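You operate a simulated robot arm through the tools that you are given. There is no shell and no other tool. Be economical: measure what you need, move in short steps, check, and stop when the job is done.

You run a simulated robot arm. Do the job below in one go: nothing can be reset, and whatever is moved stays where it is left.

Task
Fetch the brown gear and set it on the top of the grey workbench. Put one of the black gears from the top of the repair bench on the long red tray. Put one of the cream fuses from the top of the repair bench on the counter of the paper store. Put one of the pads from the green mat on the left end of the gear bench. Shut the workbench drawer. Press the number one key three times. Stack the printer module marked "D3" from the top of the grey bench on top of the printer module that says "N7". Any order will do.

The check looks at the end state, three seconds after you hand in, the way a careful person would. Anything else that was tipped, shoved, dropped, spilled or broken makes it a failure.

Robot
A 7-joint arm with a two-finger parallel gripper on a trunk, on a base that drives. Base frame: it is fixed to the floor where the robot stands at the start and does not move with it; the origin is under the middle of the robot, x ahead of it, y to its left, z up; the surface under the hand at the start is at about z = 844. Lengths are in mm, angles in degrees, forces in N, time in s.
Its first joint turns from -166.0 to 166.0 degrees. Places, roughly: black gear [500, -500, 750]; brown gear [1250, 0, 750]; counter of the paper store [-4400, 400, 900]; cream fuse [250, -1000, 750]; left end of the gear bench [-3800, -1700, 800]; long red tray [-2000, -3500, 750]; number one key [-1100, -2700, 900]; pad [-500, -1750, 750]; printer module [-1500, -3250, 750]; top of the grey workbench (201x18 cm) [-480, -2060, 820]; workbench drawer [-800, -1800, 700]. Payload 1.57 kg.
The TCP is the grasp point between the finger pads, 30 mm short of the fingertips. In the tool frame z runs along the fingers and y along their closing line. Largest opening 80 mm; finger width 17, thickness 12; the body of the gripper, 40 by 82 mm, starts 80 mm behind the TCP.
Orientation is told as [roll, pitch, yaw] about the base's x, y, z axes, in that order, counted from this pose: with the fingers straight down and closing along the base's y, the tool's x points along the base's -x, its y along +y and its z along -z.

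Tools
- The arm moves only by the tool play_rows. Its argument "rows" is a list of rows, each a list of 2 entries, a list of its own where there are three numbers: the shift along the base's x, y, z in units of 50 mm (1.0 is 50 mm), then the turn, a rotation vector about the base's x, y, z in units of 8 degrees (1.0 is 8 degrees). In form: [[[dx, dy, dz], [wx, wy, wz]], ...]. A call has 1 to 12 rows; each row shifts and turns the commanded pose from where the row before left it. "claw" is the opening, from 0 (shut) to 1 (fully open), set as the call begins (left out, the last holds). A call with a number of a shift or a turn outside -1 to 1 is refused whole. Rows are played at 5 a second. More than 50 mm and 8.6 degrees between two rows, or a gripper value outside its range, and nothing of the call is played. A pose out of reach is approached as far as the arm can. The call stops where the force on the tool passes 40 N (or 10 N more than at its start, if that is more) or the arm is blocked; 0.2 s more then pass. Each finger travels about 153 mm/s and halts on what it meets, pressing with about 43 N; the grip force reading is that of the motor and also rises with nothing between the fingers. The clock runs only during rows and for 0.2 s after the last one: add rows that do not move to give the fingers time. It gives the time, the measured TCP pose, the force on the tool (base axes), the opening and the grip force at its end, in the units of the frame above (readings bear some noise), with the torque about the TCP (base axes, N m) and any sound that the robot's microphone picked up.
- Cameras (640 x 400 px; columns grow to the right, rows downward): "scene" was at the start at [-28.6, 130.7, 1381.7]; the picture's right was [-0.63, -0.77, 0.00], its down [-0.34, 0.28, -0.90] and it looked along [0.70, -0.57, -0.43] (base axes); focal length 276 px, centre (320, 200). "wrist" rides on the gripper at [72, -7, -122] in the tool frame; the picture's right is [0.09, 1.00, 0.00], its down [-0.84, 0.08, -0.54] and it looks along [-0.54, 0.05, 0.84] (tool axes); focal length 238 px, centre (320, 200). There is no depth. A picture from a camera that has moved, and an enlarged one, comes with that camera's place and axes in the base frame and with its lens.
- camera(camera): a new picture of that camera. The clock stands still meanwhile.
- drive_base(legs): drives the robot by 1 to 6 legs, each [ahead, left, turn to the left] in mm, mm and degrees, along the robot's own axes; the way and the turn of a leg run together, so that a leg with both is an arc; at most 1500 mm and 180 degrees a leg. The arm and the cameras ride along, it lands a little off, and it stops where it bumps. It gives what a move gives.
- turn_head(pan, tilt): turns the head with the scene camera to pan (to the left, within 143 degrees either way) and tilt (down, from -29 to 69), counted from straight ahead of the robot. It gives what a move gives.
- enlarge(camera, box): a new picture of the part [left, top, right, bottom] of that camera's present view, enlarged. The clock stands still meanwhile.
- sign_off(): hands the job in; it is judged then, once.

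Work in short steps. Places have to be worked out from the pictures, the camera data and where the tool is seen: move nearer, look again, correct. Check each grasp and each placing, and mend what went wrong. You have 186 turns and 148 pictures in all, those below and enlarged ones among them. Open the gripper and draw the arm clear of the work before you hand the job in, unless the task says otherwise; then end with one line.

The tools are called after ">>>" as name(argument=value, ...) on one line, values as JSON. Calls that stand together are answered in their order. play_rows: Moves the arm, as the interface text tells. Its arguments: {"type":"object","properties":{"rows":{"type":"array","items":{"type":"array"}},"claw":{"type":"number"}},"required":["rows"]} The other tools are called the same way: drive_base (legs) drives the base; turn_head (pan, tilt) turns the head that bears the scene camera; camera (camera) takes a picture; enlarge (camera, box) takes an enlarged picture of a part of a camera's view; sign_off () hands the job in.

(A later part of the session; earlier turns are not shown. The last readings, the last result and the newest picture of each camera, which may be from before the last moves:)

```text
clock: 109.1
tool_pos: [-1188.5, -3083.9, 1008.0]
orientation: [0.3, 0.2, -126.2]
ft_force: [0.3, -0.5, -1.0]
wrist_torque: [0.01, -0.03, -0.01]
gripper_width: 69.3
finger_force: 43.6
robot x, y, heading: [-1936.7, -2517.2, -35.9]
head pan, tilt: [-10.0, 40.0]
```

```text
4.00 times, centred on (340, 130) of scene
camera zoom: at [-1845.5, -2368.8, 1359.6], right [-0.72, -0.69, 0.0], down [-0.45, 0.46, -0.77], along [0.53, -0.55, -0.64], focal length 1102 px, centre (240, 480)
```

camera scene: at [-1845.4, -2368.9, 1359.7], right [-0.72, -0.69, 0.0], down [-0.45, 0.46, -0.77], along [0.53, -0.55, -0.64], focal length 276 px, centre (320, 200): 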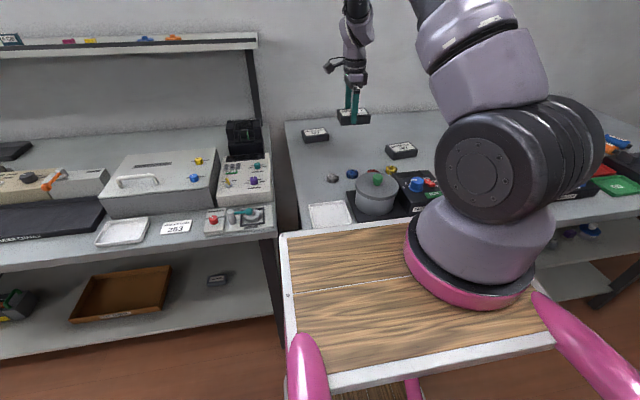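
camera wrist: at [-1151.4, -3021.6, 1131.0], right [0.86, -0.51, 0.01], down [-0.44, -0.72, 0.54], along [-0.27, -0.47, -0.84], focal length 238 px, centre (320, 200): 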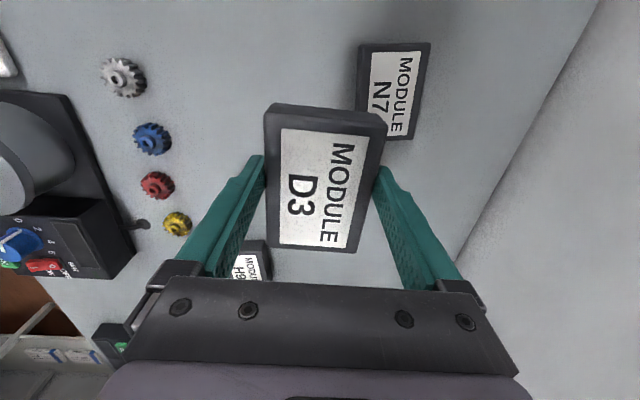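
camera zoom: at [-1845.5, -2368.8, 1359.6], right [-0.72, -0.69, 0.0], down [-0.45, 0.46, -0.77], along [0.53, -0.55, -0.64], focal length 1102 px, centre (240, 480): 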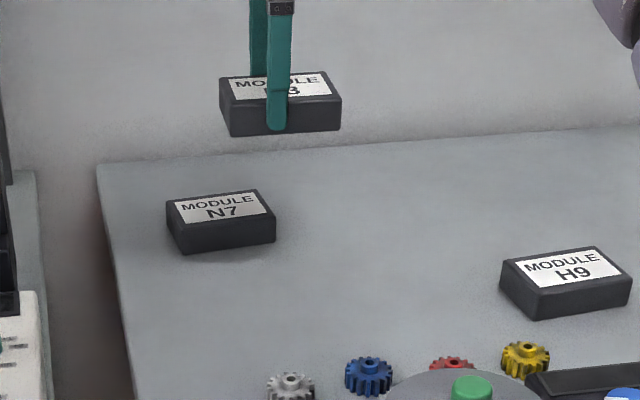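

N7 centre ≈(-1102,-3102), rotated ≈+6.5° relative to D3. I move D3 above it with that yaw, still high, checking reach.

>>> play_rows(rows=[[[0.43, -0.06, 0], [0, 0, 0.41]], [[0.43, -0.06, 0], [0, 0, 0.4]], [[0.4, -0.06, 0], [0, 0, 0]]])

>>> camera(camera="wrist")

```text
clock: 109.9
tool_pos: [-1127.3, -3092.3, 1007.7]
orientation: [0.4, 0.2, -119.5]
ft_force: [-0.4, 0.0, -1.5]
wrist_torque: [0.01, -0.01, 0.03]
gripper_width: 69.4
finger_force: 43.6
robot x, y, heading: [-1932.5, -2520.7, -36.1]
head pan, tilt: [-10.0, 40.0]
```

```text
76 pictures are left
camera wrist: at [-1096.9, -3025.9, 1131.0], right [0.91, -0.41, 0.01], down [-0.35, -0.77, 0.54], along [-0.22, -0.49, -0.84], focal length 238 px, centre (320, 200)
```

wrist: 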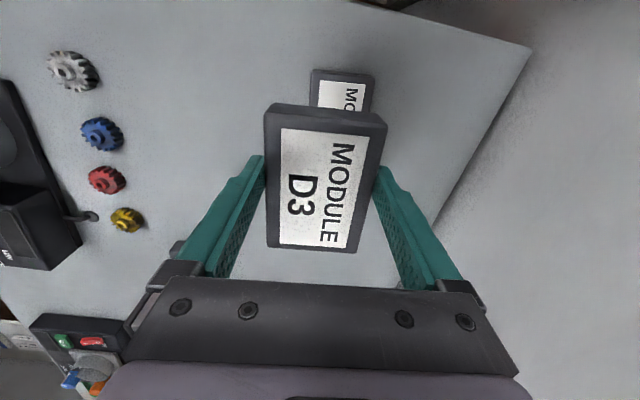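

Residual offset ≈(21,-8) mm. Apply it and lower to above N7.

>>> play_rows(rows=[[[0.42, -0.16, 0], [0, 0, -0.1]], [[0, 0, -0.7], [0, 0, 0]], [[0, 0, -0.6], [0, 0, 0]], [[0, 0, -0.4], [0, 0, 0]]])

>>> camera(camera="wrist")

>>> enlarge(camera="scene", box=[260, 80, 380, 170])

```text
clock: 110.9
tool_pos: [-1105.2, -3101.8, 922.0]
orientation: [0.2, 0.3, -120.5]
ft_force: [0.7, -1.3, -1.4]
wrist_torque: [-0.01, 0.04, -0.02]
gripper_width: 69.4
finger_force: 43.2
robot x, y, heading: [-1935.8, -2517.9, -35.9]
head pan, tilt: [-10.0, 40.0]
```

```text
75 pictures are left
camera wrist: at [-1075.1, -3034.4, 1044.8], right [0.9, -0.43, 0.01], down [-0.36, -0.76, 0.54], along [-0.22, -0.49, -0.84], focal length 238 px, centre (320, 200)
```

wrist: 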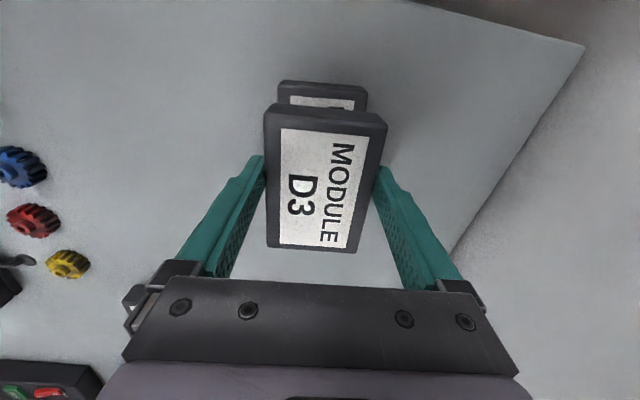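

```text
4.44 times, centred on (320, 125) of scene
camera zoom: at [-1845.3, -2368.7, 1359.6], right [-0.72, -0.69, 0.0], down [-0.45, 0.46, -0.77], along [0.53, -0.55, -0.64], focal length 1224 px, centre (320, 533)
```

zoom: 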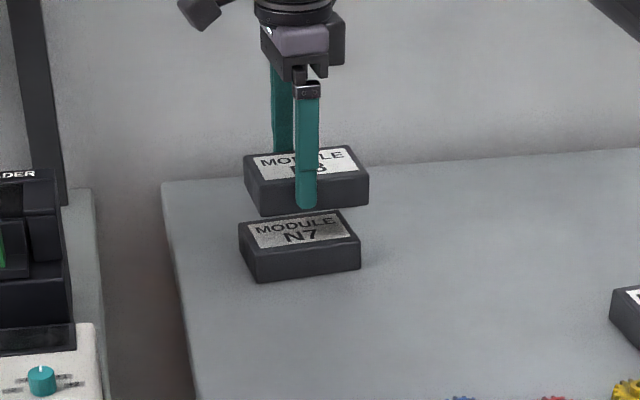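

Needs ≈6 mm more along the bench to the left. Correct, then lower toward contact.

>>> play_rows(rows=[[[0.044, 0.114, 0], [0, 0, 0]], [[0, 0, -0.2], [0, 0, 0]]])

>>> enlarge(camera="scene", box=[280, 100, 360, 160])

>>> camera(camera="wrist")

```text
clock: 111.5
tool_pos: [-1102.0, -3095.2, 911.2]
orientation: [0.3, 0.2, -120.5]
ft_force: [1.0, -0.1, -1.7]
wrist_torque: [-0.01, -0.01, -0.03]
gripper_width: 69.3
finger_force: 42.9
robot x, y, heading: [-1932.9, -2521.8, -35.6]
head pan, tilt: [-10.0, 40.0]
```

```text
6.67 times, centred on (320, 130) of scene
camera zoom: at [-1845.1, -2368.8, 1359.6], right [-0.72, -0.69, 0.0], down [-0.45, 0.46, -0.77], along [0.53, -0.55, -0.64], focal length 1836 px, centre (320, 667)
```

zoom: 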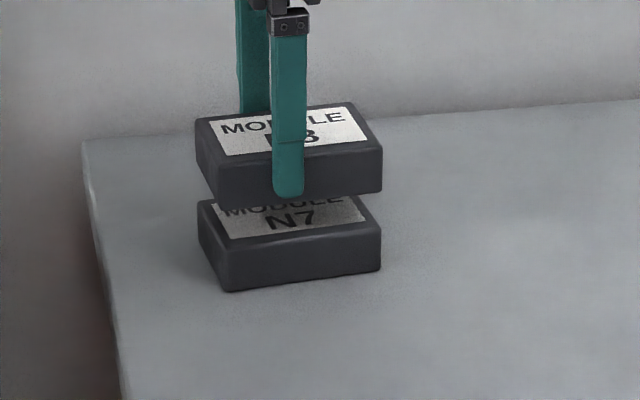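

```text
72 pictures are left
camera wrist: at [-1071.7, -3028.6, 1034.1], right [0.91, -0.43, 0.01], down [-0.36, -0.76, 0.54], along [-0.22, -0.49, -0.84], focal length 238 px, centre (320, 200)
```

wrist: 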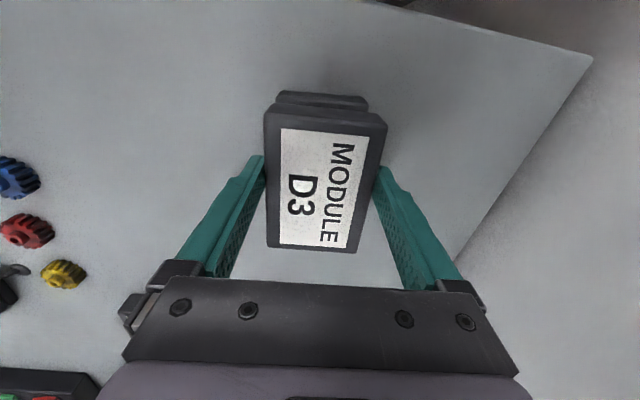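

Alignment looks within a few mm; small trim and lower most of the ~22 mm gap.

>>> play_rows(rows=[[[-0.054, -0.014, -0.16], [0, 0, 0]], [[0, 0, -0.16], [0, 0, 0]]])

>>> enlarge(camera="scene", box=[280, 100, 360, 160])

```text
clock: 112.1
tool_pos: [-1105.4, -3097.6, 895.5]
orientation: [0.3, 0.2, -120.5]
ft_force: [0.0, 1.0, -1.8]
wrist_torque: [-0.01, 0.02, -0.01]
gripper_width: 69.3
finger_force: 42.7
robot x, y, heading: [-1936.7, -2518.4, -36.2]
head pan, tilt: [-10.0, 40.0]
```

```text
6.67 times, centred on (320, 130) of scene
camera zoom: at [-1845.1, -2368.8, 1359.6], right [-0.72, -0.69, 0.0], down [-0.45, 0.46, -0.77], along [0.53, -0.55, -0.64], focal length 1836 px, centre (320, 667)
```

zoom: 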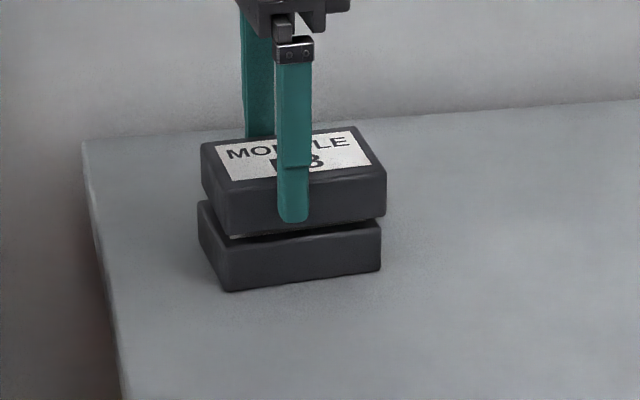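

D3 is ≈3 mm too far right; shift back and lower to contact.

>>> play_rows(rows=[[[0.034, 0.056, 0], [0, 0, 0]], [[0, 0, -0.08], [0, 0, 0]]])

>>> play_rows(rows=[[[0, 0, -0.04], [0, 0, 0]]])

>>> play_rows(rows=[[[0, 0, -0.03], [0, 0, 0]]])

>>> enlarge(camera="scene", box=[280, 100, 360, 160])

```text
clock: 112.7
tool_pos: [-1102.3, -3094.5, 892.5]
orientation: [0.3, 0.2, -120.4]
ft_force: [0.1, 0.6, -1.6]
wrist_torque: [0.0, -0.01, 0.0]
gripper_width: 69.4
finger_force: 42.9
robot x, y, heading: [-1934.7, -2519.6, -35.9]
head pan, tilt: [-10.0, 40.0]
```

```text
clock: 113.1
tool_pos: [-1102.6, -3093.2, 890.9]
orientation: [0.2, 0.2, -120.4]
ft_force: [0.1, 0.4, -1.1]
wrist_torque: [0.01, -0.02, 0.0]
gripper_width: 69.4
finger_force: 43.1
robot x, y, heading: [-1938.3, -2514.0, -36.0]
head pan, tilt: [-10.0, 40.0]
```

```text
clock: 113.5
tool_pos: [-1103.2, -3093.8, 889.5]
orientation: [0.3, 0.2, -120.5]
ft_force: [0.2, 1.6, -0.2]
wrist_torque: [-0.02, 0.12, -0.02]
gripper_width: 69.4
finger_force: 42.9
robot x, y, heading: [-1935.8, -2519.4, -35.8]
head pan, tilt: [-10.0, 40.0]
```

```text
6.67 times, centred on (320, 130) of scene
camera zoom: at [-1845.1, -2368.8, 1359.6], right [-0.72, -0.69, 0.0], down [-0.45, 0.46, -0.77], along [0.53, -0.55, -0.64], focal length 1836 px, centre (320, 667)
```

zoom: 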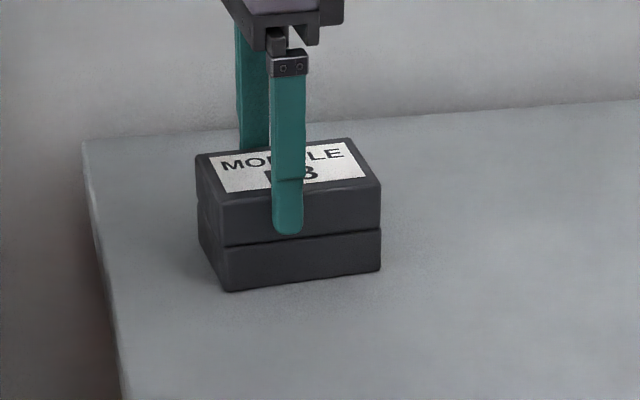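

Nearly perfect stack, just touching. One mm more, then release and lift straight up.

>>> play_rows(rows=[[[0, 0, -0.02], [0, 0, 0]]])

>>> play_rows(rows=[[[0, 0, 0], [0, 0, 0]], [[0, 0, 0], [0, 0, 0]], [[0, 0, 0.3], [0, 0, 0]], [[0, 0, 0.6], [0, 0, 0]], [[0, 0, 0.9], [0, 0, 0]], [[0, 0, 0.9], [0, 0, 0]]], claw=1)

>>> enlarge(camera="scene", box=[240, 80, 400, 180])

```text
clock: 113.9
tool_pos: [-1103.1, -3093.7, 888.8]
orientation: [0.4, 0.3, -120.5]
ft_force: [-2.6, 2.3, 9.9]
wrist_torque: [0.16, 0.5, -0.1]
gripper_width: 69.3
finger_force: 43.2
robot x, y, heading: [-1937.2, -2517.4, -35.8]
head pan, tilt: [-10.0, 40.0]
```

```text
clock: 115.3
tool_pos: [-1104.1, -3094.0, 1021.4]
orientation: [0.1, 0.2, -120.5]
ft_force: [0.4, 0.9, -0.6]
wrist_torque: [0.01, 0.04, -0.02]
gripper_width: 80.2
finger_force: 0.0
robot x, y, heading: [-1936.2, -2516.9, -35.8]
head pan, tilt: [-10.0, 40.0]
```

```text
4.00 times, centred on (320, 130) of scene
camera zoom: at [-1844.8, -2369.0, 1359.6], right [-0.72, -0.69, 0.0], down [-0.45, 0.46, -0.77], along [0.53, -0.55, -0.64], focal length 1102 px, centre (320, 480)
```

zoom: 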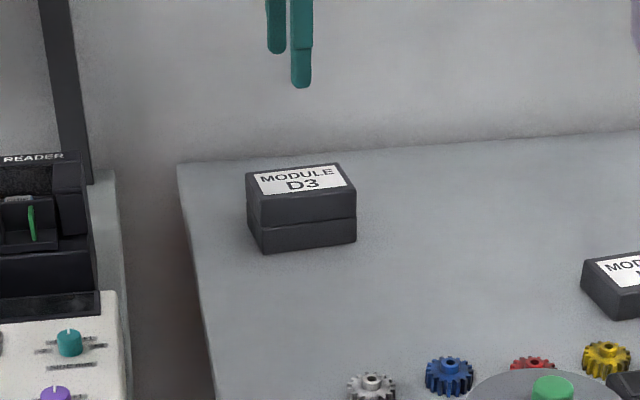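

Stack is good. Retract, rotate the hand back, and drive to the repair bench for a black gear.

>>> play_rows(rows=[[[-0.365, 0.263, 0.1], [0, 0, 0.88]], [[-0.365, 0.263, 0.1], [0, 0, 0.88]], [[-0.365, 0.263, 0.1], [0, 0, 0.88]], [[-0.365, 0.263, 0.1], [0, 0, 0.88]], [[-0.365, 0.263, 0.1], [0, 0, 0.88]], [[-0.365, 0.263, 0.1], [0, 0, 0.88]], [[-0.365, 0.263, 0], [0, 0, 0.88]], [[-0.365, 0.263, 0], [0, 0, 0.88]], [[-0.365, 0.263, 0], [0, 0, 0.88]], [[-0.365, 0.263, 0], [0, 0, 0.88]], [[-0.365, 0.263, 0], [0, 0, 0.88]], [[-0.365, 0.263, 0], [0, 0, 0.88]]])

>>> drive_base(legs=[[-150, 0, 0], [0, 1500, 0], [0, 1450, 0]])

>>> turn_head(pan=0, tilt=35)

>>> camera(camera="scene")

>>> camera(camera="wrist")

```text
clock: 117.9
tool_pos: [-1321.4, -2936.2, 1053.0]
orientation: [0.3, 0.3, -35.9]
ft_force: [0.0, 0.0, 0.0]
wrist_torque: [-0.01, 0.0, 0.01]
gripper_width: 80.2
finger_force: 0.1
robot x, y, heading: [-1937.8, -2520.6, -35.9]
head pan, tilt: [-10.0, 40.0]
```

```text
clock: 133.2
tool_pos: [311.6, -420.0, 1053.7]
orientation: [0.3, 0.1, -34.7]
ft_force: [0.5, -0.3, -0.8]
wrist_torque: [-0.03, -0.03, -0.04]
gripper_width: 79.8
finger_force: 0.1
robot x, y, heading: [-310.9, -16.0, -34.6]
head pan, tilt: [-10.0, 40.0]
```

```text
clock: 133.9
tool_pos: [313.2, -421.1, 1053.2]
orientation: [0.3, 0.3, -34.8]
ft_force: [-0.2, -0.2, -0.4]
wrist_torque: [-0.01, 0.01, -0.02]
gripper_width: 79.8
finger_force: 0.0
robot x, y, heading: [-309.8, -17.8, -34.7]
head pan, tilt: [0.0, 35.0]
```

```text
68 pictures are left
camera scene: at [-211.6, 145.4, 1367.2], right [-0.57, -0.82, 0.0], down [-0.47, 0.33, -0.82], along [0.67, -0.47, -0.57], focal length 276 px, centre (320, 200)
```

scene: 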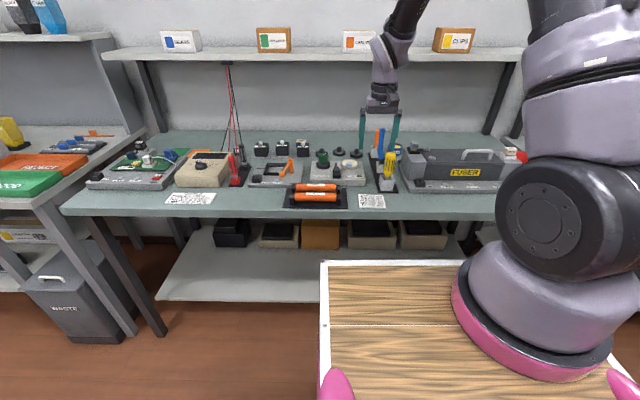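

```text
67 pictures are left
camera wrist: at [250.0, -384.3, 1175.9], right [0.49, 0.87, 0.01], down [0.73, -0.42, 0.54], along [0.47, -0.26, -0.84], focal length 238 px, centre (320, 200)
```

wrist: 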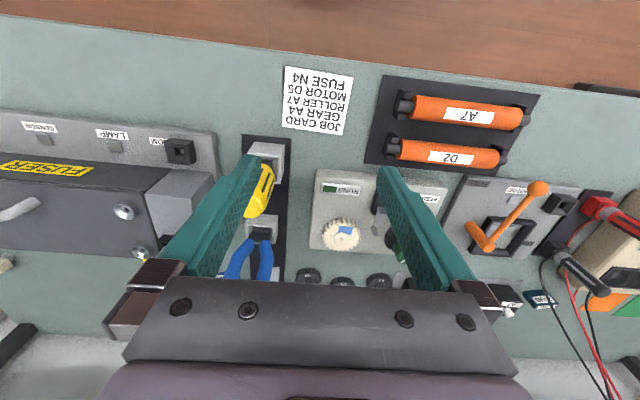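

Black gears at about (570,-598), (630,-545), (660,-478). Drive 170 mm closer and look down on them.

>>> drive_base(legs=[[175, 0, -1]])

>>> camera(camera="wrist")

```text
clock: 135.4
tool_pos: [446.5, -532.2, 1053.8]
orientation: [0.2, 0.3, -35.8]
ft_force: [-0.2, -1.0, 0.2]
wrist_torque: [-0.02, 0.01, 0.05]
gripper_width: 79.8
finger_force: 0.0
robot x, y, heading: [-168.7, -113.4, -35.9]
head pan, tilt: [0.0, 35.0]
```

```text
66 pictures are left
camera wrist: at [385.6, -495.0, 1175.9], right [0.51, 0.86, 0.01], down [0.72, -0.43, 0.54], along [0.47, -0.27, -0.84], focal length 238 px, centre (320, 200)
```

wrist: 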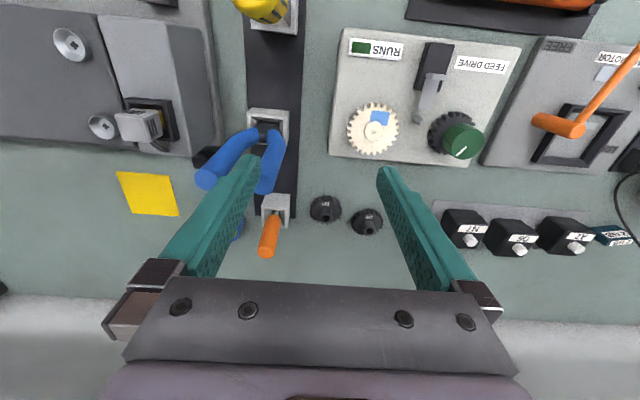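

The first gear (581,-598) has the most room; I use a ~60 mm opening to avoid the neighbours. Move above it.

>>> play_rows(rows=[[[0.672, -0.329, -0.3], [0, 0, 0]], [[0.672, -0.329, -0.6], [0, 0, 0]], [[0.672, -0.329, -0.7], [0, 0, 0]], [[0.672, -0.329, -0.7], [0, 0, 0]]], claw=0.76)

>>> camera(camera="wrist")

```text
refused: row 3 steps farther than a row can; nothing moved
```

```text
65 pictures are left
camera wrist: at [385.6, -495.0, 1175.9], right [0.51, 0.86, 0.01], down [0.72, -0.43, 0.54], along [0.47, -0.27, -0.84], focal length 238 px, centre (320, 200)
```

wrist: 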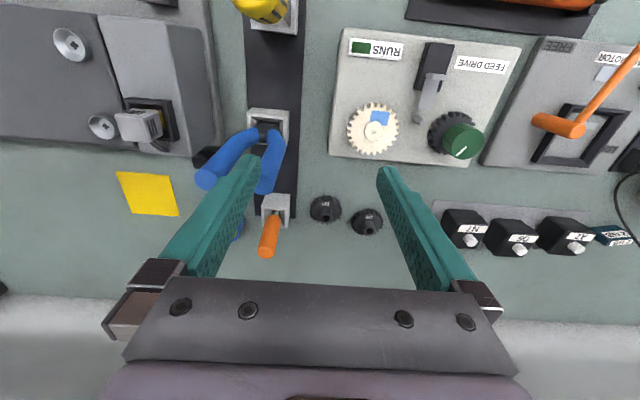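

Step too long; split it into smaller rows.

>>> play_rows(rows=[[[0.54, -0.263, -0.4], [0, 0, 0]], [[0.54, -0.263, -0.5], [0, 0, 0]], [[0.54, -0.263, -0.5], [0, 0, 0]], [[0.54, -0.263, -0.5], [0, 0, 0]], [[0.54, -0.263, -0.5], [0, 0, 0]]], claw=0.76)

>>> camera(camera="wrist")

```text
clock: 136.6
tool_pos: [580.8, -598.7, 933.8]
orientation: [0.2, 0.2, -35.8]
ft_force: [0.0, 0.2, -0.1]
wrist_torque: [-0.01, -0.04, 0.01]
gripper_width: 60.7
finger_force: 0.0
robot x, y, heading: [-170.0, -114.8, -35.8]
head pan, tilt: [0.0, 35.0]
```

```text
64 pictures are left
camera wrist: at [520.7, -561.1, 1056.0], right [0.51, 0.86, 0.01], down [0.72, -0.43, 0.54], along [0.47, -0.27, -0.84], focal length 238 px, centre (320, 200)
```

wrist: 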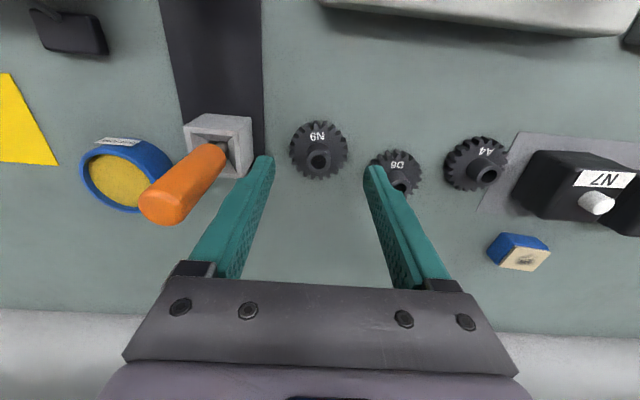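

N9 centre ≈(588,-601). Correct 7 mm and descend to z≈876, then close.

>>> play_rows(rows=[[[0.144, -0.05, -0.3], [0, 0, 0]], [[0, 0, -0.5], [0, 0, 0]], [[0, 0, -0.36], [0, 0, 0]]])

>>> camera(camera="wrist")

>>> play_rows(rows=[[[0, 0, 0], [0, 0, 0]], [[0, 0, 0], [0, 0, 0]], [[0, 0, 0], [0, 0, 0]]], claw=0)

>>> play_rows(rows=[[[0, 0, 0.3], [0, 0, 0]], [[0, 0, 0.8], [0, 0, 0]], [[-0.3, 0.2, 0.8], [0, 0, 0]], [[-0.4, 0.3, 0.8], [0, 0, 0]], [[-0.5, 0.36, 0.7], [0, 0, 0]], [[-0.6, 0.43, 0.2], [0, 0, 0]], [[-0.6, 0.43, 0], [0, 0, 0]]])

>>> camera(camera="wrist")

```text
clock: 137.4
tool_pos: [590.2, -599.9, 875.1]
orientation: [0.3, 0.2, -35.8]
ft_force: [-0.7, -0.8, 0.5]
wrist_torque: [0.03, 0.0, -0.01]
gripper_width: 60.7
finger_force: 0.1
robot x, y, heading: [-168.2, -117.6, -35.7]
head pan, tilt: [0.0, 35.0]
```

```text
63 pictures are left
camera wrist: at [528.7, -563.1, 998.0], right [0.51, 0.86, 0.01], down [0.72, -0.43, 0.54], along [0.47, -0.27, -0.84], focal length 238 px, centre (320, 200)
```

wrist: 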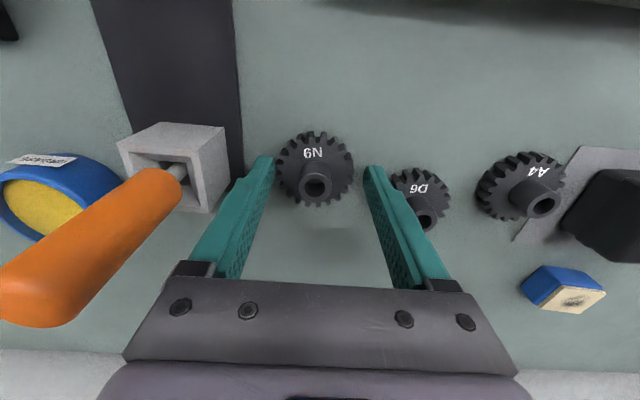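

```text
clock: 138.2
tool_pos: [589.1, -600.1, 875.7]
orientation: [0.4, 0.2, -35.8]
ft_force: [1.2, -0.3, -0.3]
wrist_torque: [-0.04, -0.02, -0.01]
gripper_width: 46.1
finger_force: 42.9
robot x, y, heading: [-168.2, -115.4, -35.8]
head pan, tilt: [0.0, 35.0]
```

```text
clock: 139.8
tool_pos: [468.5, -514.3, 1054.3]
orientation: [0.3, 0.3, -35.9]
ft_force: [1.1, -0.5, -1.8]
wrist_torque: [0.04, -0.01, -0.03]
gripper_width: 46.0
finger_force: 43.0
robot x, y, heading: [-169.1, -114.7, -35.8]
head pan, tilt: [0.0, 35.0]
```

```text
62 pictures are left
camera wrist: at [407.0, -476.9, 1176.7], right [0.51, 0.86, 0.01], down [0.72, -0.43, 0.54], along [0.47, -0.27, -0.84], focal length 238 px, centre (320, 200)
```

wrist: 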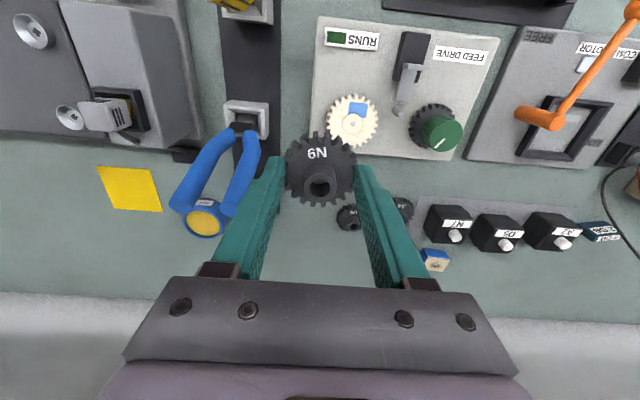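

N9 is held. Drive to the right end for the red tray and look.

>>> drive_base(legs=[[-165, 0, 0], [0, -1500, 0], [0, -1500, 0], [0, -450, 0]])

>>> turn_head(pan=-20, tilt=40)

>>> camera(camera="scene")

>>> camera(camera="wrist")

```text
clock: 157.7
tool_pos: [-1605.7, -3243.7, 1054.0]
orientation: [0.4, 0.3, -33.3]
ft_force: [-0.4, -0.5, -0.5]
wrist_torque: [-0.03, 0.0, 0.0]
gripper_width: 43.7
finger_force: 42.9
robot x, y, heading: [-2259.8, -2874.9, -33.4]
head pan, tilt: [0.0, 35.0]
```

```text
clock: 158.5
tool_pos: [-1605.7, -3243.9, 1054.6]
orientation: [0.3, 0.2, -33.3]
ft_force: [0.0, -0.3, 0.6]
wrist_torque: [0.01, 0.0, 0.0]
gripper_width: 44.2
finger_force: 43.1
robot x, y, heading: [-2259.8, -2874.2, -33.5]
head pan, tilt: [-20.0, 40.0]
```

```text
61 pictures are left
camera scene: at [-2187.0, -2730.1, 1359.6], right [-0.8, -0.6, 0.0], down [-0.38, 0.52, -0.77], along [0.46, -0.61, -0.64], focal length 276 px, centre (320, 200)
```

scene: 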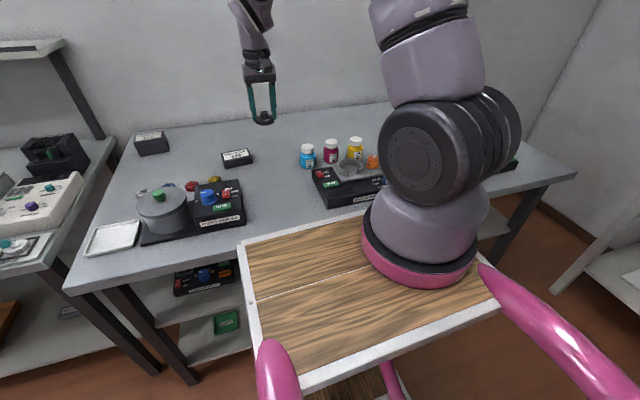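

```text
60 pictures are left
camera wrist: at [-1668.6, -3209.0, 1176.8], right [0.47, 0.88, 0.01], down [0.74, -0.4, 0.54], along [0.48, -0.25, -0.84], focal length 238 px, centre (320, 200)
```

wrist: 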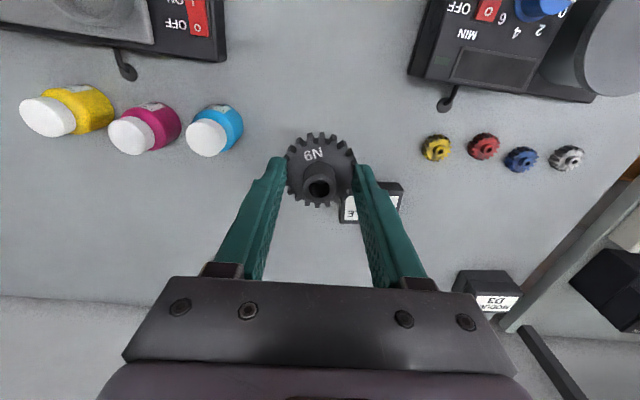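

Red tray not in sight yet, hidden behind the arm; look further right.

>>> turn_head(pan=-60, tilt=35)

>>> camera(camera="scene")

```text
clock: 159.6
tool_pos: [-1605.0, -3245.1, 1054.6]
orientation: [0.3, 0.4, -33.3]
ft_force: [0.3, 0.6, -0.2]
wrist_torque: [0.02, 0.01, -0.03]
gripper_width: 43.8
finger_force: 42.9
robot x, y, heading: [-2259.1, -2869.9, -33.2]
head pan, tilt: [-60.0, 35.0]
```

```text
59 pictures are left
camera scene: at [-2242.9, -2749.8, 1367.2], right [-1.0, 0.06, 0.0], down [0.03, 0.57, -0.82], along [-0.05, -0.82, -0.57], focal length 276 px, centre (320, 200)
```

scene: 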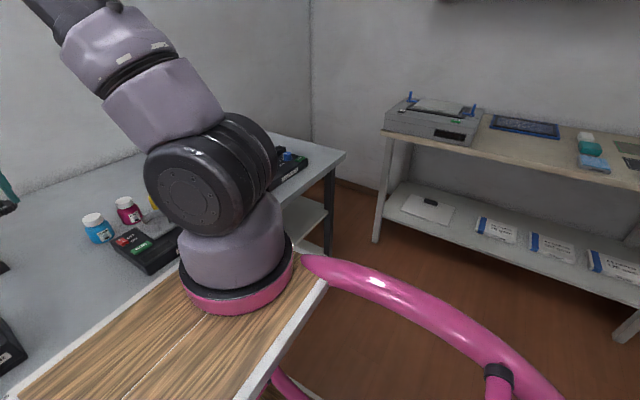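

The tray must be right behind the arm. Move right 380 mm and look again.

>>> drive_base(legs=[[-60, -380, -2.5]])

>>> turn_head(pan=0, tilt=40)

>>> camera(camera="scene")

>>> camera(camera="wrist")

```text
clock: 162.1
tool_pos: [-1888.4, -3553.0, 1055.6]
orientation: [0.3, 0.3, -35.6]
ft_force: [0.3, 0.5, -0.2]
wrist_torque: [0.03, 0.01, -0.03]
gripper_width: 43.6
finger_force: 43.3
robot x, y, heading: [-2526.7, -3161.2, -35.7]
head pan, tilt: [-60.0, 35.0]
```

```text
clock: 163.3
tool_pos: [-1888.9, -3552.3, 1054.1]
orientation: [0.3, 0.3, -35.7]
ft_force: [0.0, -0.4, -0.3]
wrist_torque: [-0.02, -0.01, -0.02]
gripper_width: 43.7
finger_force: 43.4
robot x, y, heading: [-2526.2, -3153.8, -35.7]
head pan, tilt: [0.0, 40.0]
```

```text
58 pictures are left
camera scene: at [-2427.5, -2996.0, 1359.6], right [-0.58, -0.81, 0.0], down [-0.52, 0.38, -0.77], along [0.62, -0.45, -0.64], focal length 276 px, centre (320, 200)
```

scene: 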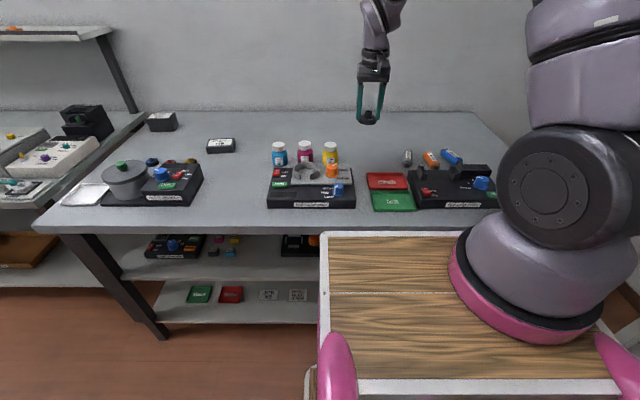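

```text
57 pictures are left
camera wrist: at [-1950.0, -3515.9, 1176.8], right [0.51, 0.86, 0.01], down [0.73, -0.43, 0.54], along [0.47, -0.27, -0.84], focal length 238 px, centre (320, 200)
```

wrist: 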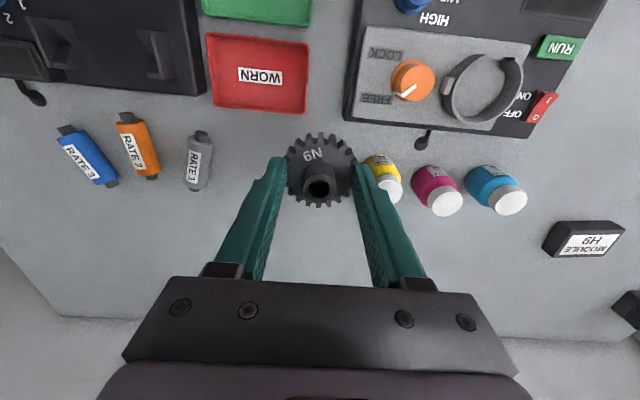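

The red tray (labelled WORN, ~137×85 mm) is at ≈(-1967,-3598). Move above it and lower.

>>> play_rows(rows=[[[-0.39, -0.23, -0.4], [0, 0, 0]], [[-0.39, -0.23, -0.6], [0, 0, 0]], [[-0.39, -0.23, -0.7], [0, 0, 0]], [[-0.39, -0.23, -0.7], [0, 0, 0]]])

>>> camera(camera="wrist")

>>> enlarge(camera="scene", box=[320, 100, 480, 220])

```text
clock: 164.3
tool_pos: [-1968.2, -3598.4, 934.9]
orientation: [0.4, 0.2, -35.6]
ft_force: [0.3, -0.4, -0.3]
wrist_torque: [0.0, -0.01, -0.03]
gripper_width: 43.7
finger_force: 42.8
robot x, y, heading: [-2524.2, -3159.8, -35.8]
head pan, tilt: [0.0, 40.0]
```

```text
56 pictures are left
camera wrist: at [-2029.6, -3560.5, 1057.1], right [0.5, 0.86, 0.01], down [0.73, -0.43, 0.54], along [0.47, -0.27, -0.84], focal length 238 px, centre (320, 200)
```

wrist: 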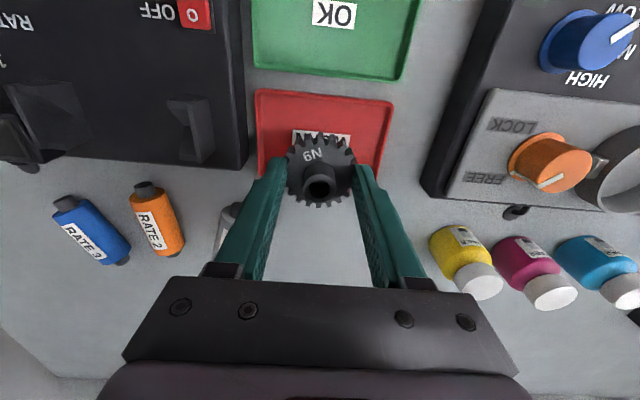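

```text
3.33 times, centred on (400, 160) of scene
camera zoom: at [-2427.7, -2995.6, 1359.6], right [-0.58, -0.81, 0.0], down [-0.52, 0.37, -0.77], along [0.62, -0.45, -0.64], focal length 918 px, centre (53, 333)
```

zoom: 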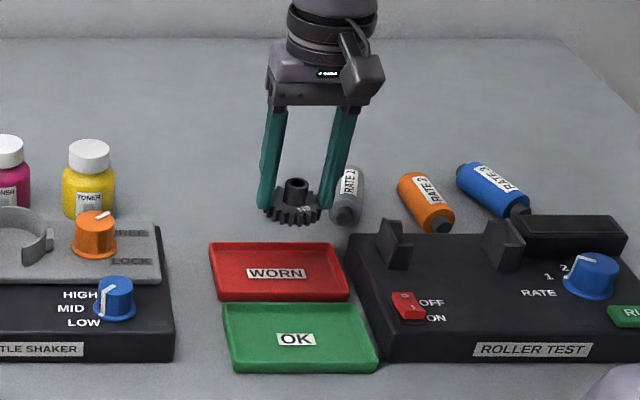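

Centre nearly matches. Correct slightly and descend in steps to contact with the tray floor.

>>> play_rows(rows=[[[0.12, 0.08, -0.5], [0, 0, 0]], [[0, 0, -0.5], [0, 0, 0]], [[0, 0, -0.2], [0, 0, 0]]])

>>> play_rows(rows=[[[0, 0, -0.06], [0, 0, 0]], [[0, 0, -0.06], [0, 0, 0]]])

>>> play_rows(rows=[[[0, 0, -0.05], [0, 0, 0]], [[0, 0, -0.05], [0, 0, 0]]])

>>> play_rows(rows=[[[0, 0, -0.04], [0, 0, 0]], [[0, 0, -0.04], [0, 0, 0]]])

>>> enlarge(camera="scene", box=[360, 140, 440, 220])

```text
clock: 165.2
tool_pos: [-1960.6, -3594.0, 873.3]
orientation: [0.3, 0.2, -35.7]
ft_force: [0.1, -0.5, -1.2]
wrist_torque: [0.03, -0.01, -0.01]
gripper_width: 43.6
finger_force: 42.7
robot x, y, heading: [-2525.3, -3160.1, -35.7]
head pan, tilt: [0.0, 40.0]
```

```text
clock: 165.8
tool_pos: [-1960.2, -3595.6, 868.6]
orientation: [0.2, 0.2, -35.5]
ft_force: [0.2, -0.8, 0.2]
wrist_torque: [-0.01, 0.04, -0.01]
gripper_width: 43.3
finger_force: 42.9
robot x, y, heading: [-2526.6, -3159.1, -35.8]
head pan, tilt: [0.0, 40.0]
```

```text
clock: 166.3
tool_pos: [-1960.1, -3594.8, 863.1]
orientation: [0.3, 0.3, -35.7]
ft_force: [-0.7, -0.1, -0.3]
wrist_torque: [0.01, 0.01, -0.02]
gripper_width: 43.6
finger_force: 42.4
robot x, y, heading: [-2526.7, -3157.3, -35.5]
head pan, tilt: [0.0, 40.0]
```

```text
clock: 166.9
tool_pos: [-1960.9, -3594.6, 860.2]
orientation: [0.2, 0.3, -35.7]
ft_force: [0.3, 0.7, 3.3]
wrist_torque: [-0.04, 0.05, -0.05]
gripper_width: 43.4
finger_force: 42.8
robot x, y, heading: [-2527.2, -3154.5, -35.8]
head pan, tilt: [0.0, 40.0]
```

```text
5.00 times, centred on (400, 180) of scene
camera zoom: at [-2427.6, -2995.8, 1359.6], right [-0.58, -0.81, 0.0], down [-0.52, 0.37, -0.77], along [0.62, -0.45, -0.64], focal length 1377 px, centre (-80, 300)
```

zoom: 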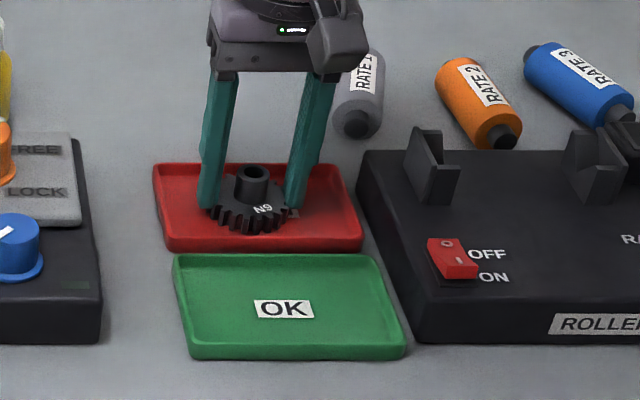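

Gear is inside the tray and touching. Release and lift.

>>> play_rows(rows=[[[0, 0, -0.01], [0, 0, 0]], [[0, 0, 0], [0, 0, 0]], [[0, 0, 0], [0, 0, 0]]], claw=1)

>>> play_rows(rows=[[[0, 0, 0.4], [0, 0, 0]], [[0, 0, 0.8], [0, 0, 0]], [[0, 0, 0.9], [0, 0, 0]], [[0, 0, 0.9], [0, 0, 0]], [[0, 0, 0.9], [0, 0, 0]]])

>>> enlarge(camera="scene", box=[340, 120, 460, 220])

```text
clock: 167.8
tool_pos: [-1960.5, -3594.2, 858.9]
orientation: [0.3, 0.2, -35.6]
ft_force: [0.3, 0.2, -0.4]
wrist_torque: [0.0, -0.01, 0.02]
gripper_width: 79.8
finger_force: 0.1
robot x, y, heading: [-2525.2, -3157.2, -35.8]
head pan, tilt: [0.0, 40.0]
```

```text
clock: 168.9
tool_pos: [-1959.2, -3593.4, 1054.3]
orientation: [0.3, 0.4, -35.7]
ft_force: [0.7, 0.5, -1.1]
wrist_torque: [0.0, 0.04, -0.02]
gripper_width: 80.1
finger_force: 0.0
robot x, y, heading: [-2525.3, -3157.3, -35.5]
head pan, tilt: [0.0, 40.0]
```

```text
4.00 times, centred on (400, 170) of scene
camera zoom: at [-2427.1, -2996.2, 1359.6], right [-0.58, -0.81, 0.0], down [-0.52, 0.38, -0.77], along [0.62, -0.45, -0.64], focal length 1102 px, centre (0, 320)
```

zoom: 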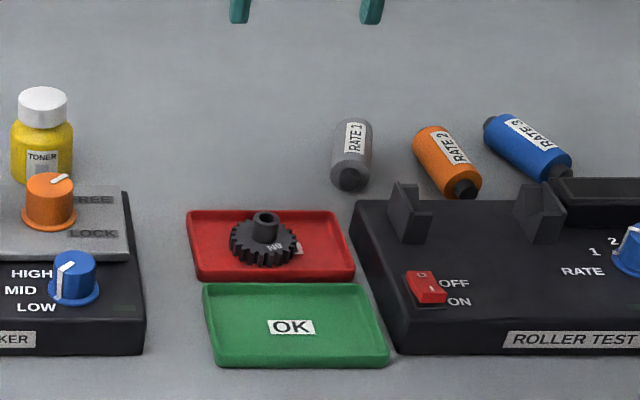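

Gear is in the red tray. Next a pad from the green mat: drive back to the workbench.

>>> drive_base(legs=[[0, 1500, -0.5], [0, 530, -0.3]])

>>> camera(camera="wrist")

>>> camera(camera="scene")

```text
clock: 179.1
tool_pos: [-761.1, -1947.3, 1051.5]
orientation: [0.3, 0.4, -36.8]
ft_force: [-0.2, 0.0, 0.5]
wrist_torque: [-0.03, -0.03, 0.0]
gripper_width: 80.2
finger_force: 0.1
robot x, y, heading: [-1319.9, -1499.1, -37.3]
head pan, tilt: [0.0, 40.0]
```

```text
52 pictures are left
camera wrist: at [-821.7, -1910.0, 1175.1], right [0.52, 0.85, 0.01], down [0.72, -0.44, 0.54], along [0.46, -0.28, -0.84], focal length 238 px, centre (320, 200)
```

wrist: 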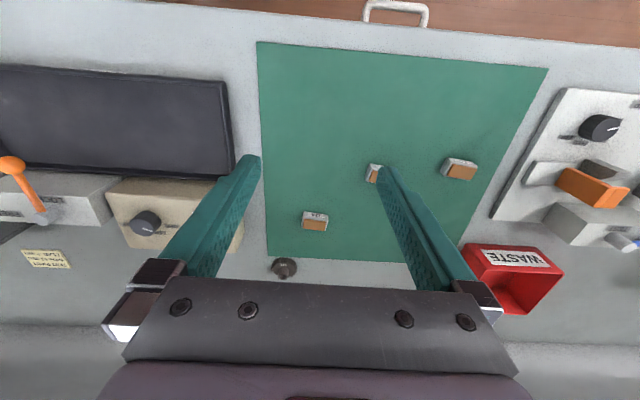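

```text
51 pictures are left
camera scene: at [-1216.1, -1341.6, 1359.6], right [-0.6, -0.8, 0.0], down [-0.51, 0.39, -0.77], along [0.61, -0.46, -0.64], focal length 276 px, centre (320, 200)
```

scene: 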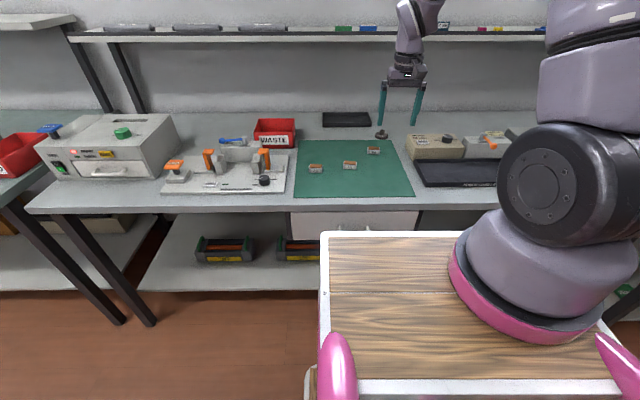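

Pad D4 is at ≈(-605,-2055). Move above it.

>>> play_rows(rows=[[[0.624, -0.432, -0.484], [0, 0, 0]], [[0.624, -0.432, -0.484], [0, 0, 0]], [[0.624, -0.432, -0.484], [0, 0, 0]], [[0.624, -0.432, -0.484], [0, 0, 0]], [[0.624, -0.432, -0.484], [0, 0, 0]]])

>>> camera(camera="wrist")

```text
clock: 180.3
tool_pos: [-603.3, -2056.5, 930.8]
orientation: [0.3, 0.1, -36.8]
ft_force: [-0.5, 0.0, 0.8]
wrist_torque: [-0.01, -0.05, 0.02]
gripper_width: 80.2
finger_force: 0.0
robot x, y, heading: [-1319.3, -1500.7, -37.0]
head pan, tilt: [0.0, 40.0]
```

```text
50 pictures are left
camera wrist: at [-665.0, -2018.5, 1052.9], right [0.52, 0.85, 0.01], down [0.72, -0.44, 0.54], along [0.46, -0.28, -0.84], focal length 238 px, centre (320, 200)
```

wrist: 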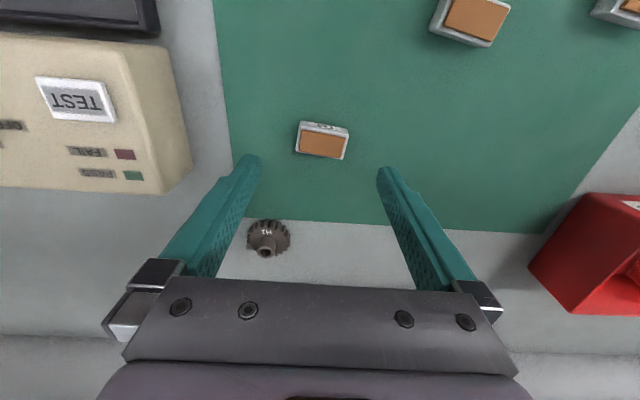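

Aligned; descend and grip the pad.

>>> play_rows(rows=[[[0.05, 0, -0.5], [0, 0, 0]], [[0, 0, -0.5], [0, 0, 0]], [[0, 0, -0.4], [0, 0, 0]]])

>>> play_rows(rows=[[[0, 0, 0], [0, 0, 0]], [[0, 0, 0], [0, 0, 0]], [[0, 0, 0], [0, 0, 0]]], claw=0)

>>> camera(camera="wrist")

```text
clock: 181.1
tool_pos: [-601.2, -2057.5, 861.7]
orientation: [0.3, 0.2, -36.8]
ft_force: [0.3, 0.2, 1.6]
wrist_torque: [-0.02, 0.0, -0.01]
gripper_width: 80.0
finger_force: 0.1
robot x, y, heading: [-1315.4, -1497.4, -37.2]
head pan, tilt: [0.0, 40.0]
```

```text
clock: 181.9
tool_pos: [-601.4, -2057.1, 859.7]
orientation: [0.4, 0.3, -36.8]
ft_force: [0.4, -0.1, 0.2]
wrist_torque: [0.01, -0.01, 0.02]
gripper_width: 44.6
finger_force: 42.8
robot x, y, heading: [-1321.3, -1502.9, -36.8]
head pan, tilt: [0.0, 40.0]
```

```text
49 pictures are left
camera wrist: at [-662.6, -2018.5, 983.2], right [0.52, 0.85, 0.01], down [0.72, -0.44, 0.54], along [0.46, -0.28, -0.84], focal length 238 px, centre (320, 200)
```

wrist: 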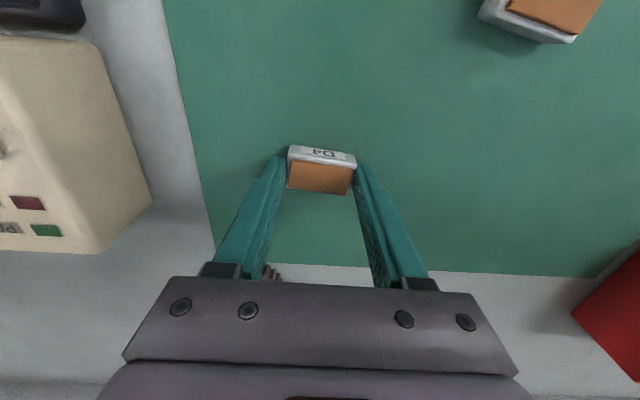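

Pad D4 gripped. Lift and retract.

>>> play_rows(rows=[[[0, 0, 0.4], [0, 0, 0]], [[0, 0, 0.9], [0, 0, 0]], [[-0.3, 0.2, 0.8], [0, 0, 0]], [[-0.6, 0.43, 0.6], [0, 0, 0]], [[-0.6, 0.43, 0.6], [0, 0, 0]], [[-0.6, 0.43, 0.6], [0, 0, 0]], [[-0.7, 0.5, 0.3], [0, 0, 0]], [[-0.7, 0.5, 0.3], [0, 0, 0]]])

>>> camera(camera="wrist")

>>> drive_base(legs=[[0, 190, 1], [-1100, 0, 0]])

>>> turn_head(pan=-135, tilt=25)

>>> camera(camera="scene")

```text
clock: 183.7
tool_pos: [-775.8, -1931.1, 1085.1]
orientation: [0.3, 0.3, -36.9]
ft_force: [0.4, -0.4, -0.2]
wrist_torque: [0.03, 0.06, -0.01]
gripper_width: 44.2
finger_force: 42.7
robot x, y, heading: [-1320.9, -1502.3, -36.9]
head pan, tilt: [0.0, 40.0]
```

```text
48 pictures are left
camera wrist: at [-836.9, -1892.4, 1208.3], right [0.52, 0.85, 0.01], down [0.72, -0.44, 0.54], along [0.46, -0.28, -0.84], focal length 238 px, centre (320, 200)
```

wrist: 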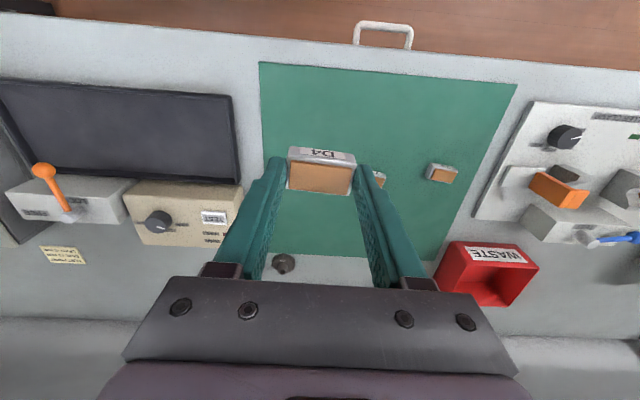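

```text
clock: 190.5
tool_pos: [-1538.5, -1126.6, 1086.0]
orientation: [0.3, 0.3, -36.1]
ft_force: [0.0, 0.2, -0.9]
wrist_torque: [0.0, 0.01, -0.02]
gripper_width: 44.3
finger_force: 43.3
robot x, y, heading: [-2088.1, -706.1, -36.1]
head pan, tilt: [0.0, 40.0]
```

```text
clock: 192.7
tool_pos: [-1539.0, -1125.7, 1086.4]
orientation: [0.4, 0.3, -36.1]
ft_force: [-0.1, -0.5, 0.2]
wrist_torque: [-0.02, -0.03, -0.02]
gripper_width: 44.1
finger_force: 43.6
robot x, y, heading: [-2084.8, -703.6, -36.1]
head pan, tilt: [-135.0, 25.0]
```

```text
47 pictures are left
camera scene: at [-2145.3, -507.1, 1383.0], right [-0.15, 0.99, 0.0], down [0.42, 0.07, -0.91], along [-0.9, -0.14, -0.42], focal length 276 px, centre (320, 200)
```

scene: 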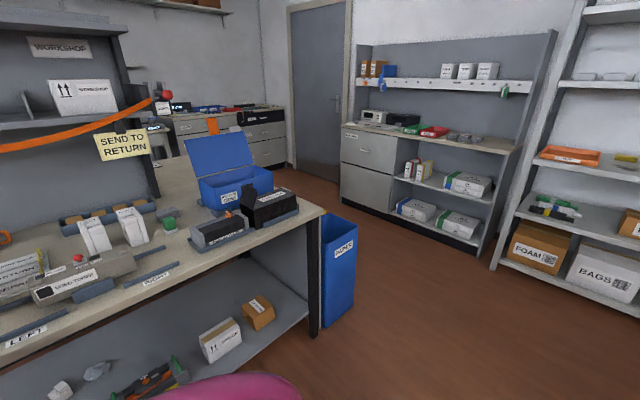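

The paper store cabinet is ahead-right; the gear bench is the back side of the island. I continue backward past the island's end, then sideways, and look.

>>> drive_base(legs=[[-1000, 0, 0], [-690, 0, 0], [0, -700, 0]])

>>> turn_head(pan=-45, tilt=30)

>>> camera(camera="scene")

>>> turn_head(pan=-100, tilt=30)

>>> camera(camera="scene")

```text
clock: 204.7
tool_pos: [-3332.3, -698.5, 1086.1]
orientation: [0.3, 0.3, -36.5]
ft_force: [-1.0, 1.0, -0.3]
wrist_torque: [-0.02, 0.01, 0.0]
gripper_width: 44.2
finger_force: 42.7
robot x, y, heading: [-3877.4, -273.4, -36.4]
head pan, tilt: [-135.0, 25.0]
```

```text
clock: 206.4
tool_pos: [-3332.8, -698.5, 1085.9]
orientation: [0.3, 0.3, -36.5]
ft_force: [0.5, -0.8, 0.0]
wrist_torque: [-0.02, 0.02, 0.03]
gripper_width: 44.3
finger_force: 42.8
robot x, y, heading: [-3876.1, -268.9, -36.2]
head pan, tilt: [-45.0, 30.0]
```

```text
46 pictures are left
camera scene: at [-3831.6, -151.2, 1375.0], right [-0.99, -0.15, 0.0], down [-0.07, 0.49, -0.87], along [0.13, -0.86, -0.5], focal length 276 px, centre (320, 200)
```

scene: 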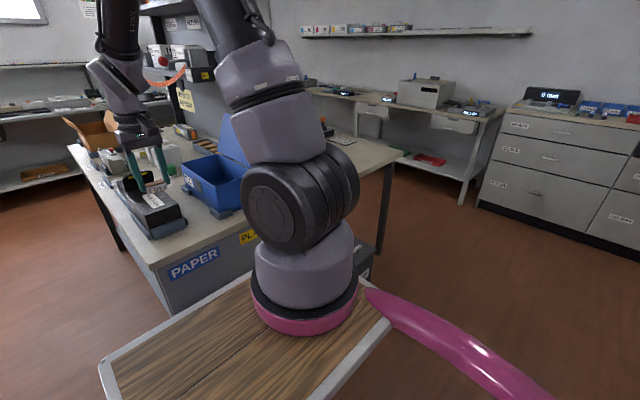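

```text
clock: 207.6
tool_pos: [-3333.2, -699.4, 1085.6]
orientation: [0.2, 0.3, -36.6]
ft_force: [-0.6, -0.3, -0.7]
wrist_torque: [0.02, -0.01, 0.02]
gripper_width: 44.4
finger_force: 43.0
robot x, y, heading: [-3880.0, -272.3, -36.5]
head pan, tilt: [-100.0, 30.0]
```

```text
45 pictures are left
camera scene: at [-3910.4, -124.1, 1375.0], right [-0.69, 0.72, 0.0], down [0.36, 0.34, -0.87], along [-0.63, -0.6, -0.5], focal length 276 px, centre (320, 200)
```

scene: 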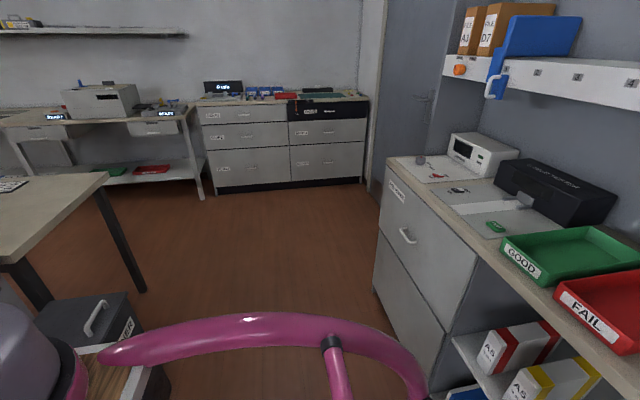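

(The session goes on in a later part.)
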